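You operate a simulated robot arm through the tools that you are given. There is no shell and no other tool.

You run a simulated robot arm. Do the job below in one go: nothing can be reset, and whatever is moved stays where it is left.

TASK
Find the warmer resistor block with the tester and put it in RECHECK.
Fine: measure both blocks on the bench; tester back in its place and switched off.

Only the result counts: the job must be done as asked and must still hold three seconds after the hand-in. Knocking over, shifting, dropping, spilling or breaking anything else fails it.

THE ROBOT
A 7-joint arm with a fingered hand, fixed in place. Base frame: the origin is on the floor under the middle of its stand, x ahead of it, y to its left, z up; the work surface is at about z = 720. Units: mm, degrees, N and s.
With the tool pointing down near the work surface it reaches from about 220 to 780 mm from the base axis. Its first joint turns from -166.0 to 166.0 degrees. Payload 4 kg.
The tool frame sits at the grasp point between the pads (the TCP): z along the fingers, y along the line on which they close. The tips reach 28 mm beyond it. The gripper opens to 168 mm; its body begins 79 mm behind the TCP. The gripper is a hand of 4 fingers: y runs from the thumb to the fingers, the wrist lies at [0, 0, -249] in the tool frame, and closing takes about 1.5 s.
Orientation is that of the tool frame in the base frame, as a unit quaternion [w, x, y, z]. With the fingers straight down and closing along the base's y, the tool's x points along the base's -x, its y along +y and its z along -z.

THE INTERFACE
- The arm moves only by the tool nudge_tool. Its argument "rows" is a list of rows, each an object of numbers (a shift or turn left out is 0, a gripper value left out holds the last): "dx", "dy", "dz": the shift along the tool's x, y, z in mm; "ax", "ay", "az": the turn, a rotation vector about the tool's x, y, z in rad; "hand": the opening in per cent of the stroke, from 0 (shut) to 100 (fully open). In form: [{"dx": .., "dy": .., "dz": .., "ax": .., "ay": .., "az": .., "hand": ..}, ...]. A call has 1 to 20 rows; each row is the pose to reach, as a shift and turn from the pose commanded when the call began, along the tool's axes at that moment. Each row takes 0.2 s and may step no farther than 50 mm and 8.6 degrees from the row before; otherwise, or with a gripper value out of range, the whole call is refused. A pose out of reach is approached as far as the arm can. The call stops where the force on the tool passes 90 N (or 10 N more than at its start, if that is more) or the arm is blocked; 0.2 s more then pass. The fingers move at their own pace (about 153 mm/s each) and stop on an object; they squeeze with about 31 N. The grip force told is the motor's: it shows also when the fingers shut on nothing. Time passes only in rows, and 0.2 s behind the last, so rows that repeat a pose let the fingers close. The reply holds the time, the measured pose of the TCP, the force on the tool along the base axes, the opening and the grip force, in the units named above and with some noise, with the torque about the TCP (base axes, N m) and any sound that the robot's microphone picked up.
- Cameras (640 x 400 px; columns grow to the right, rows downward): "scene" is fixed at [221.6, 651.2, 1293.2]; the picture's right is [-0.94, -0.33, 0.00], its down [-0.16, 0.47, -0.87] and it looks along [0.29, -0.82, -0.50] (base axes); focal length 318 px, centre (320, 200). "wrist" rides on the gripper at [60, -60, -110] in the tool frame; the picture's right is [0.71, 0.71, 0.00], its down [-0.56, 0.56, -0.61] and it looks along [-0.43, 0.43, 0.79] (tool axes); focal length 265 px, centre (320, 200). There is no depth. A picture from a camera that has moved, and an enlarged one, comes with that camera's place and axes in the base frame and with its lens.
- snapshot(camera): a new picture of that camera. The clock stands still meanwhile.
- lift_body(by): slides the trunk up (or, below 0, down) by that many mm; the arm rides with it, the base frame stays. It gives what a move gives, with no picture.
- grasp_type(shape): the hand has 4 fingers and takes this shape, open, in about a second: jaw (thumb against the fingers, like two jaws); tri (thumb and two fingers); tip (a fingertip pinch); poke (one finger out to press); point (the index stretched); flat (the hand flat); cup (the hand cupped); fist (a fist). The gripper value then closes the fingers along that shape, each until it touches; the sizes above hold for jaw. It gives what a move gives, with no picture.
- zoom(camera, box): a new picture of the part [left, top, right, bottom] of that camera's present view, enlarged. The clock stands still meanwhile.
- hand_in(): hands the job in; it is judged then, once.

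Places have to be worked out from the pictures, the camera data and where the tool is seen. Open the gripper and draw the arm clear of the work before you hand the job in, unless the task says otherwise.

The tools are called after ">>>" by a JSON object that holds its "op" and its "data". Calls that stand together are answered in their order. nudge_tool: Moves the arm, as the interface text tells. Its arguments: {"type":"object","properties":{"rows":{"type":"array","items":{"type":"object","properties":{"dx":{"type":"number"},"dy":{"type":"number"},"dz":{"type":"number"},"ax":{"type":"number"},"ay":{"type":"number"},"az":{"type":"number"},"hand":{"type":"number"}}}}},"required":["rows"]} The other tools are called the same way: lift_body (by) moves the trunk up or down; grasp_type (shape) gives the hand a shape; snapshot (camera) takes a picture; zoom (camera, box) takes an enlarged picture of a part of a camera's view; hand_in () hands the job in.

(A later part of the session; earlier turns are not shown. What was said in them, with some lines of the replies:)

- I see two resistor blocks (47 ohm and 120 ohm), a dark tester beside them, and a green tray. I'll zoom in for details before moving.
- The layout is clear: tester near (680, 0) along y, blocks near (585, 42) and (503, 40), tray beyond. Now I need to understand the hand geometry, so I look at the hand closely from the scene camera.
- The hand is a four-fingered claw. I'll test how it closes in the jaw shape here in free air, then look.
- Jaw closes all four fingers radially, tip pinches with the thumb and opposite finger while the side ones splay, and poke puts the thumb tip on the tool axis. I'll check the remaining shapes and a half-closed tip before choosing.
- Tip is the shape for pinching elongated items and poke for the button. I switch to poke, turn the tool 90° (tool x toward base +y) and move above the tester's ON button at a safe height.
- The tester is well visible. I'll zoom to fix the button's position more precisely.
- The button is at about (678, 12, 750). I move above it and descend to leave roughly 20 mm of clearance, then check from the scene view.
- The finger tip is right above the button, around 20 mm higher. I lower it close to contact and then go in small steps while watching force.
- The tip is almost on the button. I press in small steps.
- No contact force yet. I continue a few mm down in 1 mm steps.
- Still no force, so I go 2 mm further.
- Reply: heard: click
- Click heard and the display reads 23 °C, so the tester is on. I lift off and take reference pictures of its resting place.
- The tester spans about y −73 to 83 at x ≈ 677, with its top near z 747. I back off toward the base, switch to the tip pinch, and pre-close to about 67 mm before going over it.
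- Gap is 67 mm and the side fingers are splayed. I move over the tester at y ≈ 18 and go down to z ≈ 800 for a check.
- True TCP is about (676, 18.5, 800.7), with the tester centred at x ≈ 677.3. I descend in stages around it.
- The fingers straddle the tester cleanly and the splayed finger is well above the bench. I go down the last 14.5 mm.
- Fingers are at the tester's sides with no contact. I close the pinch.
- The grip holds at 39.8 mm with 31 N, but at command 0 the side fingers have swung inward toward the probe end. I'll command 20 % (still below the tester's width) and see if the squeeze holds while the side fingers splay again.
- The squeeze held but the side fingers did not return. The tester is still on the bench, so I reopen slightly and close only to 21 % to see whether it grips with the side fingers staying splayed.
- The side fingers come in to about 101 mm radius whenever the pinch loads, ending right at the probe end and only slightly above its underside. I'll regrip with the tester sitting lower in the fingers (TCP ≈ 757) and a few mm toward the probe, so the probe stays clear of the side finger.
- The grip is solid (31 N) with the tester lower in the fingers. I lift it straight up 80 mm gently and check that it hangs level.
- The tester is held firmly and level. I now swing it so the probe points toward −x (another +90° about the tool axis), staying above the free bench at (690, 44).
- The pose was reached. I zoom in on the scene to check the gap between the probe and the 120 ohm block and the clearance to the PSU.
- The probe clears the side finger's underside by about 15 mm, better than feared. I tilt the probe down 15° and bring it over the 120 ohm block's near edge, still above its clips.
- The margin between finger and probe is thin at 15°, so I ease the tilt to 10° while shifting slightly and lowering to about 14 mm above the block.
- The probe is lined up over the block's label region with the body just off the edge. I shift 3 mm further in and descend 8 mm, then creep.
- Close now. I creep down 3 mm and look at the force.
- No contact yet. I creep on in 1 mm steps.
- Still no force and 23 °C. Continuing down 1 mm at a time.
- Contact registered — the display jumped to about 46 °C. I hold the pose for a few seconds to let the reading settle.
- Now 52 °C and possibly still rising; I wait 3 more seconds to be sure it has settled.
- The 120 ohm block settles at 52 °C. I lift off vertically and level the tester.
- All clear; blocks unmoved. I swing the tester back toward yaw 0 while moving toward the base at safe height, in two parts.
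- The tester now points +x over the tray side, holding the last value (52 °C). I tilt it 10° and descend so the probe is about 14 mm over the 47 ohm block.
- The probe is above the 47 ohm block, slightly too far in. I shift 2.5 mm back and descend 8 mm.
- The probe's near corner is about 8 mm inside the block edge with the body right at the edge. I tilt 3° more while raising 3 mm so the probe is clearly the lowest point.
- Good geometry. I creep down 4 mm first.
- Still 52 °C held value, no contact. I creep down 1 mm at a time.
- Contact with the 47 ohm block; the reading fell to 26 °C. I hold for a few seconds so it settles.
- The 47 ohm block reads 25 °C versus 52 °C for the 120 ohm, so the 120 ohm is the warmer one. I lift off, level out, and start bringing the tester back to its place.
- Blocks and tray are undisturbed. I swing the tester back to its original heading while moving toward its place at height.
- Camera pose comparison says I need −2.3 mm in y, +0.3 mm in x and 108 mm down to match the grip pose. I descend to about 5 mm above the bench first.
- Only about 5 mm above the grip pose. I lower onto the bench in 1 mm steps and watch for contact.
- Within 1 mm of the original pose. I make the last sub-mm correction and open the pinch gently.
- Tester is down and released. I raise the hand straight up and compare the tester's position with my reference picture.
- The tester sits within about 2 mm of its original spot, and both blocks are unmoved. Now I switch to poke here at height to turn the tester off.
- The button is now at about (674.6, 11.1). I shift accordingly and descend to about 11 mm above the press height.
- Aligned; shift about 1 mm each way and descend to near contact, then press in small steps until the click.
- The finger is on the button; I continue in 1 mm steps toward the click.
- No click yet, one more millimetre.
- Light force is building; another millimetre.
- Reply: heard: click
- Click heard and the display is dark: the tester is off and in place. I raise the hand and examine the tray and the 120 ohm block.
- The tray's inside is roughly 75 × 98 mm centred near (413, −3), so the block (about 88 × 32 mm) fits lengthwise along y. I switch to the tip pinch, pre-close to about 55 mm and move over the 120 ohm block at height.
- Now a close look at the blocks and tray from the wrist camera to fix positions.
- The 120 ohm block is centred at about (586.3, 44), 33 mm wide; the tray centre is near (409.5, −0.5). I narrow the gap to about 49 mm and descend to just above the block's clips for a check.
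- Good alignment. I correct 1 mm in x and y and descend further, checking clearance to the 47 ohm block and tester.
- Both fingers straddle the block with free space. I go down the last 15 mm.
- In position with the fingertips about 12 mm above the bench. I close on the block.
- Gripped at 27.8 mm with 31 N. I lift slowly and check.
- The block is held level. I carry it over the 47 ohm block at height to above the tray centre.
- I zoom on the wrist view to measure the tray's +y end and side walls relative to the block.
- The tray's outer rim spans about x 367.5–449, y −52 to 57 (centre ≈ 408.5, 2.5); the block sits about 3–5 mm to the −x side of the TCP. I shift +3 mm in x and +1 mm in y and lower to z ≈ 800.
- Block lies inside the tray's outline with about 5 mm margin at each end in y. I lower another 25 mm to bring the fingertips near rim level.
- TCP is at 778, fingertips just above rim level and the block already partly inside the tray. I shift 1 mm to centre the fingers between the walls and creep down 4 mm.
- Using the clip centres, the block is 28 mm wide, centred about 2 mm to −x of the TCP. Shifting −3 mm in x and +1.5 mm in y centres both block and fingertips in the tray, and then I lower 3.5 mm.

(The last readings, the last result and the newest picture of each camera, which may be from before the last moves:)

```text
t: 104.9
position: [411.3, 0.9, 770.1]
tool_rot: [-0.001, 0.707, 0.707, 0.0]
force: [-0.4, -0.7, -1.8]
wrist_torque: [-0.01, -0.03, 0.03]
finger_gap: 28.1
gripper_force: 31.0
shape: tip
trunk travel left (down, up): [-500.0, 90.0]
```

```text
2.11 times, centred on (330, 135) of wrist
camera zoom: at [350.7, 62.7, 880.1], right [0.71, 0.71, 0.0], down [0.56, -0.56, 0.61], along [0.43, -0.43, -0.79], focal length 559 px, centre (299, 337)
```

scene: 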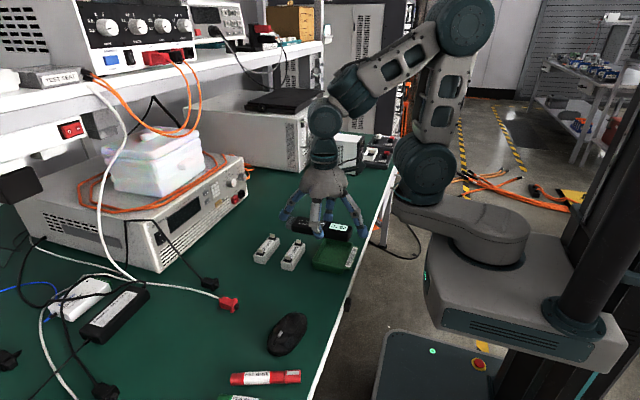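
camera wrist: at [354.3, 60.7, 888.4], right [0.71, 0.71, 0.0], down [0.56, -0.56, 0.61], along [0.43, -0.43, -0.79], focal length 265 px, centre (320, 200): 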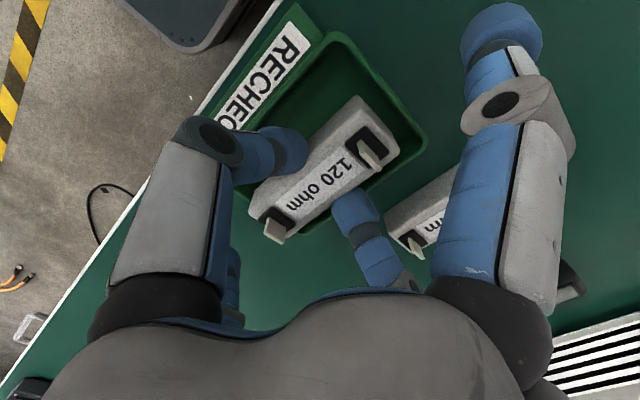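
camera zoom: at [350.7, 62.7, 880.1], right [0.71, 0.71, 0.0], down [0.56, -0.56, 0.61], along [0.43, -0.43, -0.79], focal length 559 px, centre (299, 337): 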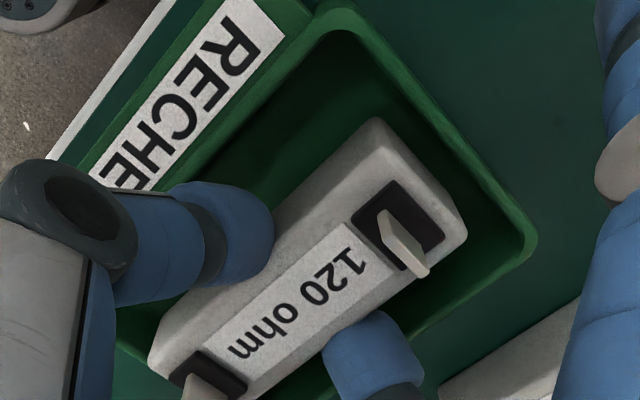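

Both fingertips are inside the rim outline without contact. I creep down 2 mm more while watching the force.

>>> {"op": "nudge_tool", "data": {"rows": [{"dz": 1, "hand": 15}, {"dz": 2, "hand": 15}, {"dz": 2, "hand": 15}]}}

>>> {"op": "zoom", "data": {"camera": "scene", "box": [300, 220, 360, 270]}}

```text
t: 105.7
position: [410.1, 1.4, 767.2]
tool_rot: [0.0, 0.707, 0.707, 0.001]
force: [1.3, -0.8, -2.1]
wrist_torque: [-0.01, 0.01, 0.02]
finger_gap: 27.8
gripper_force: 30.7
shape: tip
trunk travel left (down, up): [-500.0, 90.0]
```

```text
8.00 times, centred on (330, 245) of scene
camera zoom: at [221.6, 651.2, 1293.2], right [-0.94, -0.33, 0.0], down [-0.16, 0.47, -0.87], along [0.29, -0.82, -0.5], focal length 2541 px, centre (240, -160)
```

zoom: 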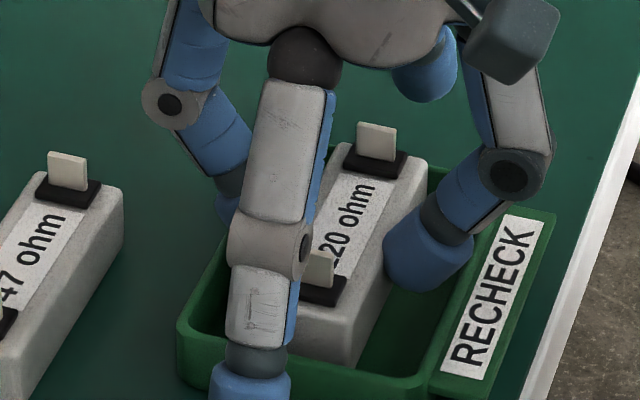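

Still free. Another 1.5 mm.

>>> {"op": "nudge_tool", "data": {"rows": [{"dz": 0.8, "hand": 15}, {"dz": 1.5, "hand": 15}, {"dz": 1.5, "hand": 15}]}}

>>> {"op": "zoom", "data": {"camera": "scene", "box": [300, 220, 360, 270]}}

>>> {"op": "zoom", "data": {"camera": "wrist", "box": [220, 40, 440, 230]}}

```text
t: 106.5
position: [410.8, 1.0, 768.3]
tool_rot: [-0.001, 0.707, 0.707, 0.001]
force: [-0.1, -0.1, -1.4]
wrist_torque: [0.0, -0.02, -0.01]
finger_gap: 28.0
gripper_force: 30.6
shape: tip
trunk travel left (down, up): [-500.0, 90.0]
```

```text
8.00 times, centred on (330, 245) of scene
camera zoom: at [221.6, 651.2, 1293.2], right [-0.94, -0.33, 0.0], down [-0.16, 0.47, -0.87], along [0.29, -0.82, -0.5], focal length 2541 px, centre (240, -160)
```

zoom: 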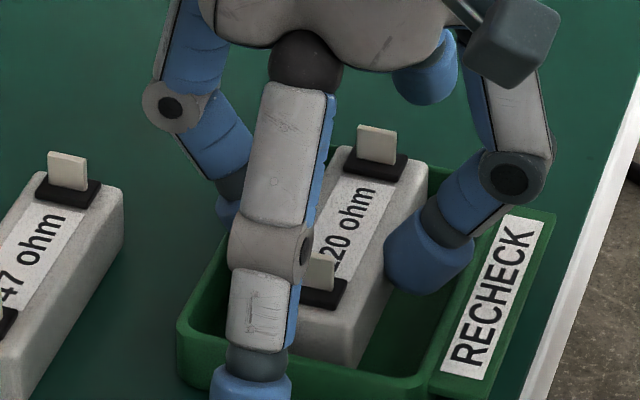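

```text
2.11 times, centred on (330, 135) of wrist
camera zoom: at [350.3, 62.7, 877.0], right [0.71, 0.71, 0.0], down [0.56, -0.56, 0.61], along [0.43, -0.43, -0.79], focal length 559 px, centre (299, 337)
```

zoom: 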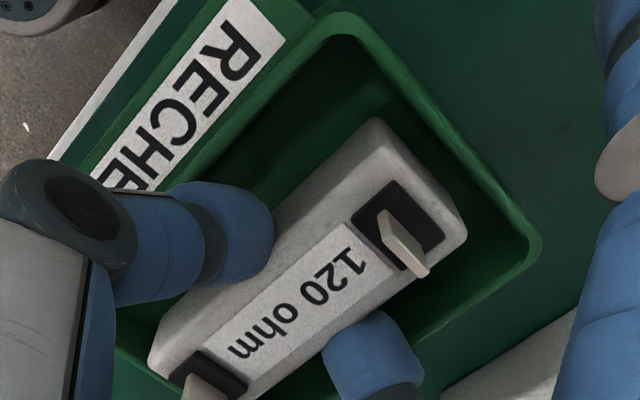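

No contact force yet; I creep another 1.5 mm down.

>>> {"op": "nudge_tool", "data": {"rows": [{"dz": 0.8, "hand": 15}, {"dz": 1.5, "hand": 15}, {"dz": 1.5, "hand": 15}]}}

>>> {"op": "zoom", "data": {"camera": "scene", "box": [300, 220, 360, 270]}}

```text
t: 107.3
position: [411.1, 0.5, 765.9]
tool_rot: [-0.001, 0.707, 0.707, 0.001]
force: [0.2, -0.6, -1.6]
wrist_torque: [0.0, 0.03, 0.02]
finger_gap: 27.8
gripper_force: 31.0
shape: tip
trunk travel left (down, up): [-500.0, 90.0]
```

```text
8.00 times, centred on (330, 245) of scene
camera zoom: at [221.6, 651.2, 1293.2], right [-0.94, -0.33, 0.0], down [-0.16, 0.47, -0.87], along [0.29, -0.82, -0.5], focal length 2541 px, centre (240, -160)
```

zoom: 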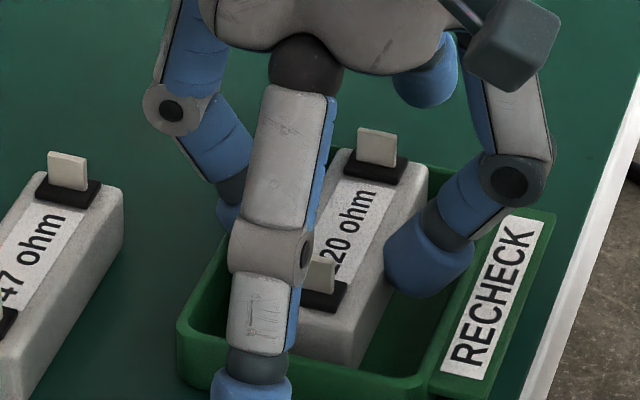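

Block bottom is now within about 2 mm of the tray floor. One more millimetre with force watch before a small-gap release.

>>> {"op": "nudge_tool", "data": {"rows": [{"dz": 0.6, "hand": 15}, {"dz": 1.2, "hand": 15}, {"dz": 1.2, "hand": 15}]}}

>>> {"op": "snapshot", "data": {"camera": "wrist"}}

```text
t: 108.1
position: [411.2, 0.8, 764.3]
tool_rot: [-0.001, 0.707, 0.707, 0.001]
force: [0.7, 0.4, -0.4]
wrist_torque: [0.0, 0.07, -0.01]
finger_gap: 27.8
gripper_force: 31.0
shape: tip
trunk travel left (down, up): [-500.0, 90.0]
```

```text
taken
camera wrist: at [350.6, 62.2, 874.1], right [0.71, 0.71, 0.0], down [0.56, -0.56, 0.61], along [0.43, -0.43, -0.79], focal length 265 px, centre (320, 200)
```

wrist: 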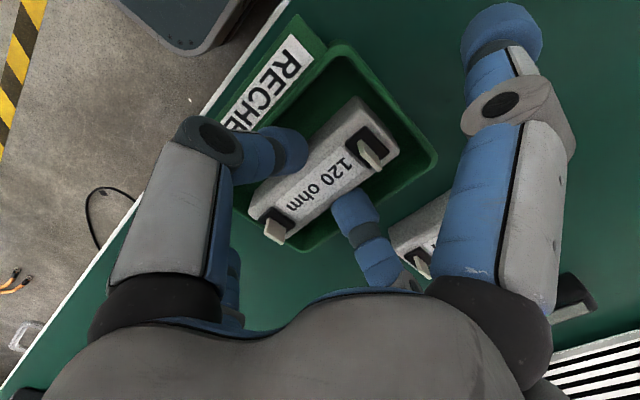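

The load on the wrist is starting to drop, so the block is at or very near the floor. I open just a few mm to release it without pushing the tray walls.

>>> {"op": "nudge_tool", "data": {"rows": [{"dz": -0.5, "hand": 16.5}, {"dz": -0.5, "hand": 17.2}, {"dz": -0.5, "hand": 17.8}, {"dz": -0.5, "hand": 18.4}, {"dz": -0.5, "hand": 18.4}, {"dz": -0.5, "hand": 18.4}]}}

>>> {"op": "snapshot", "data": {"camera": "wrist"}}

>>> {"op": "zoom", "data": {"camera": "scene", "box": [290, 210, 370, 280]}}

```text
t: 109.5
position: [410.5, 1.4, 764.7]
tool_rot: [0.0, 0.707, 0.707, 0.0]
force: [0.2, -0.2, -0.2]
wrist_torque: [0.0, -0.01, -0.02]
finger_gap: 31.0
gripper_force: 0.1
shape: tip
trunk travel left (down, up): [-500.0, 90.0]
```

```text
taken
camera wrist: at [350.3, 62.2, 874.7], right [0.71, 0.71, 0.0], down [0.56, -0.56, 0.61], along [0.43, -0.43, -0.79], focal length 265 px, centre (320, 200)
```

wrist: 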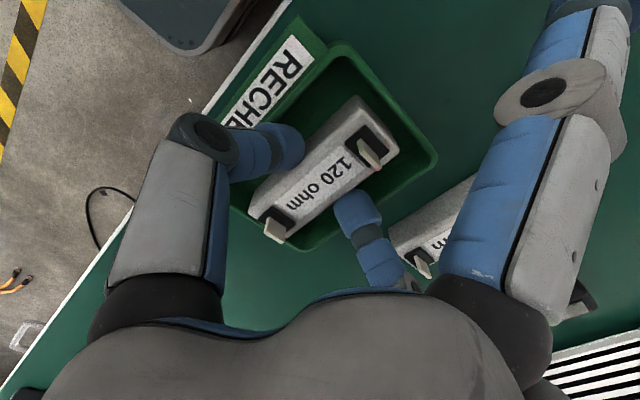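

```text
5.71 times, centred on (330, 245) of scene
camera zoom: at [221.6, 651.2, 1293.2], right [-0.94, -0.33, 0.0], down [-0.16, 0.47, -0.87], along [0.29, -0.82, -0.5], focal length 1815 px, centre (263, -57)
```

zoom: 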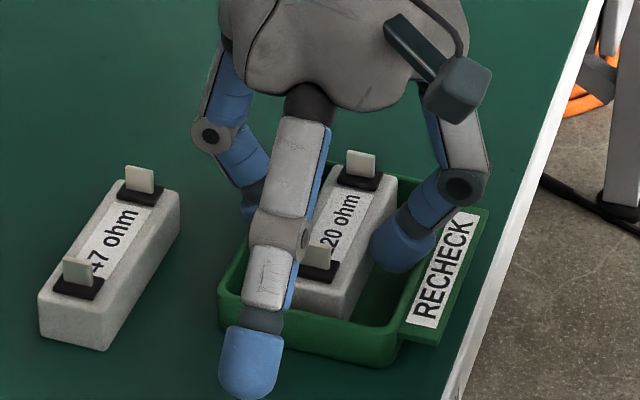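

Released: the block sits on the tray floor and the grip force is zero. I raise slowly straight up, keeping the small gap, and check that the block stays.

>>> {"op": "nudge_tool", "data": {"rows": [{"dz": -2, "hand": 18.4}, {"dz": -5, "hand": 18.4}, {"dz": -9, "hand": 18.4}, {"dz": -14, "hand": 18.8}, {"dz": -20, "hand": 20}, {"dz": -20, "hand": 20}]}}

>>> {"op": "zoom", "data": {"camera": "scene", "box": [290, 210, 370, 280]}}

```text
t: 110.9
position: [411.3, 0.1, 784.9]
tool_rot: [0.0, 0.707, 0.707, 0.0]
force: [-0.3, -0.3, 0.4]
wrist_torque: [-0.01, 0.0, -0.01]
finger_gap: 33.0
gripper_force: 0.0
shape: tip
trunk travel left (down, up): [-500.0, 90.0]
```

```text
5.71 times, centred on (330, 245) of scene
camera zoom: at [221.6, 651.2, 1293.2], right [-0.94, -0.33, 0.0], down [-0.16, 0.47, -0.87], along [0.29, -0.82, -0.5], focal length 1815 px, centre (263, -57)
```

zoom: 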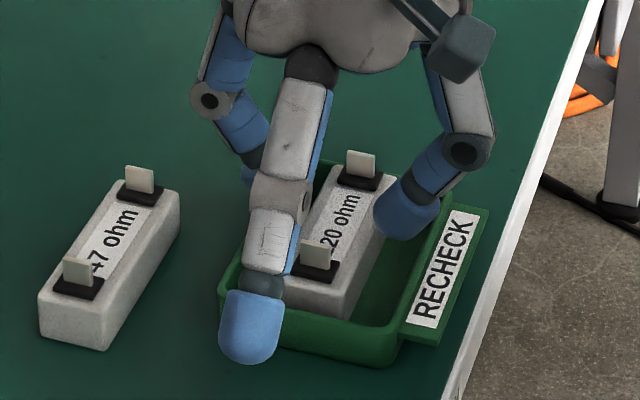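

The block stays in the tray. I continue up and away, opening the hand once clear.

>>> {"op": "nudge_tool", "data": {"rows": [{"dz": -15, "hand": 25}, {"dz": -35, "hand": 40}, {"dz": -65, "hand": 60}, {"dz": -100, "hand": 80}, {"dz": -140, "hand": 100}, {"dz": -180, "hand": 100}, {"dz": -215, "hand": 100}, {"dz": -245, "hand": 100}, {"dz": -245, "hand": 100}, {"dz": -245, "hand": 100}]}}

>>> {"op": "snapshot", "data": {"camera": "scene"}}

>>> {"op": "zoom", "data": {"camera": "scene", "box": [210, 200, 380, 290]}}

>>> {"op": "snapshot", "data": {"camera": "wrist"}}

```text
t: 113.1
position: [410.1, 0.6, 1029.2]
tool_rot: [0.0, 0.707, 0.707, 0.0]
force: [0.4, 0.1, 0.3]
wrist_torque: [0.03, 0.01, 0.0]
finger_gap: 167.9
gripper_force: 0.0
shape: tip
trunk travel left (down, up): [-500.0, 90.0]
```

```text
taken
```

scene: 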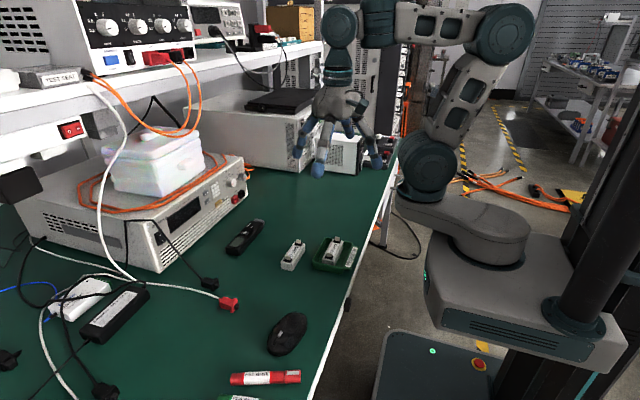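

```text
3.76 times, centred on (295, 245) of scene
camera zoom: at [221.6, 651.2, 1293.2], right [-0.94, -0.33, 0.0], down [-0.16, 0.47, -0.87], along [0.29, -0.82, -0.5], focal length 1196 px, centre (414, 31)
```

zoom: 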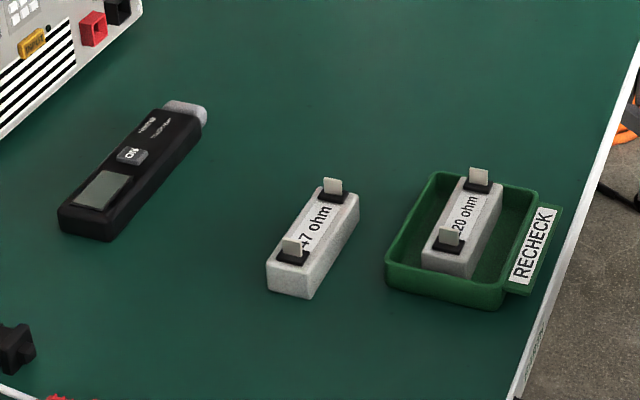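

```text
taken
camera wrist: at [349.9, 62.1, 1138.4], right [0.71, 0.71, 0.0], down [0.56, -0.56, 0.61], along [0.43, -0.43, -0.79], focal length 265 px, centre (320, 200)
```

wrist: 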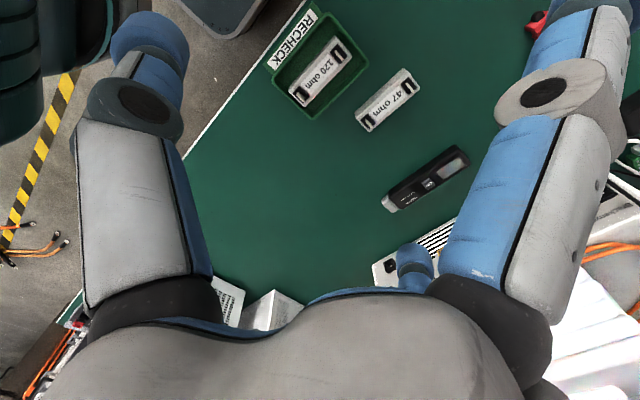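

The 120 ohm block (52 °C against 25 °C) lies in RECHECK and the tray is unmoved. The 47 ohm block is undisturbed, the tester is off and back within about 2 mm of its place, and the hand is open and clear. I hand in.

>>> {"op": "hand_in", "data": {}}

```text
The job is handed in.
```

The 120 ohm block is the warmer one, and it now sits flat in the RECHECK tray. I measured both blocks on the bench, and each reading was held for a few seconds:

| Block | Reading |
|---|---|
| 120 ohm | 52 °C |
| 47 ohm | 25 °C |

- **Tester:** it is switched off, with the display dark. It is back in its place, about 2 mm toward the robot from where it started.
- **Everything else:** the last pictures show the 47 ohm block and the tray where they were. The hand is open and clear of the work.

The job is handed in; no verdict came back with the hand-in.
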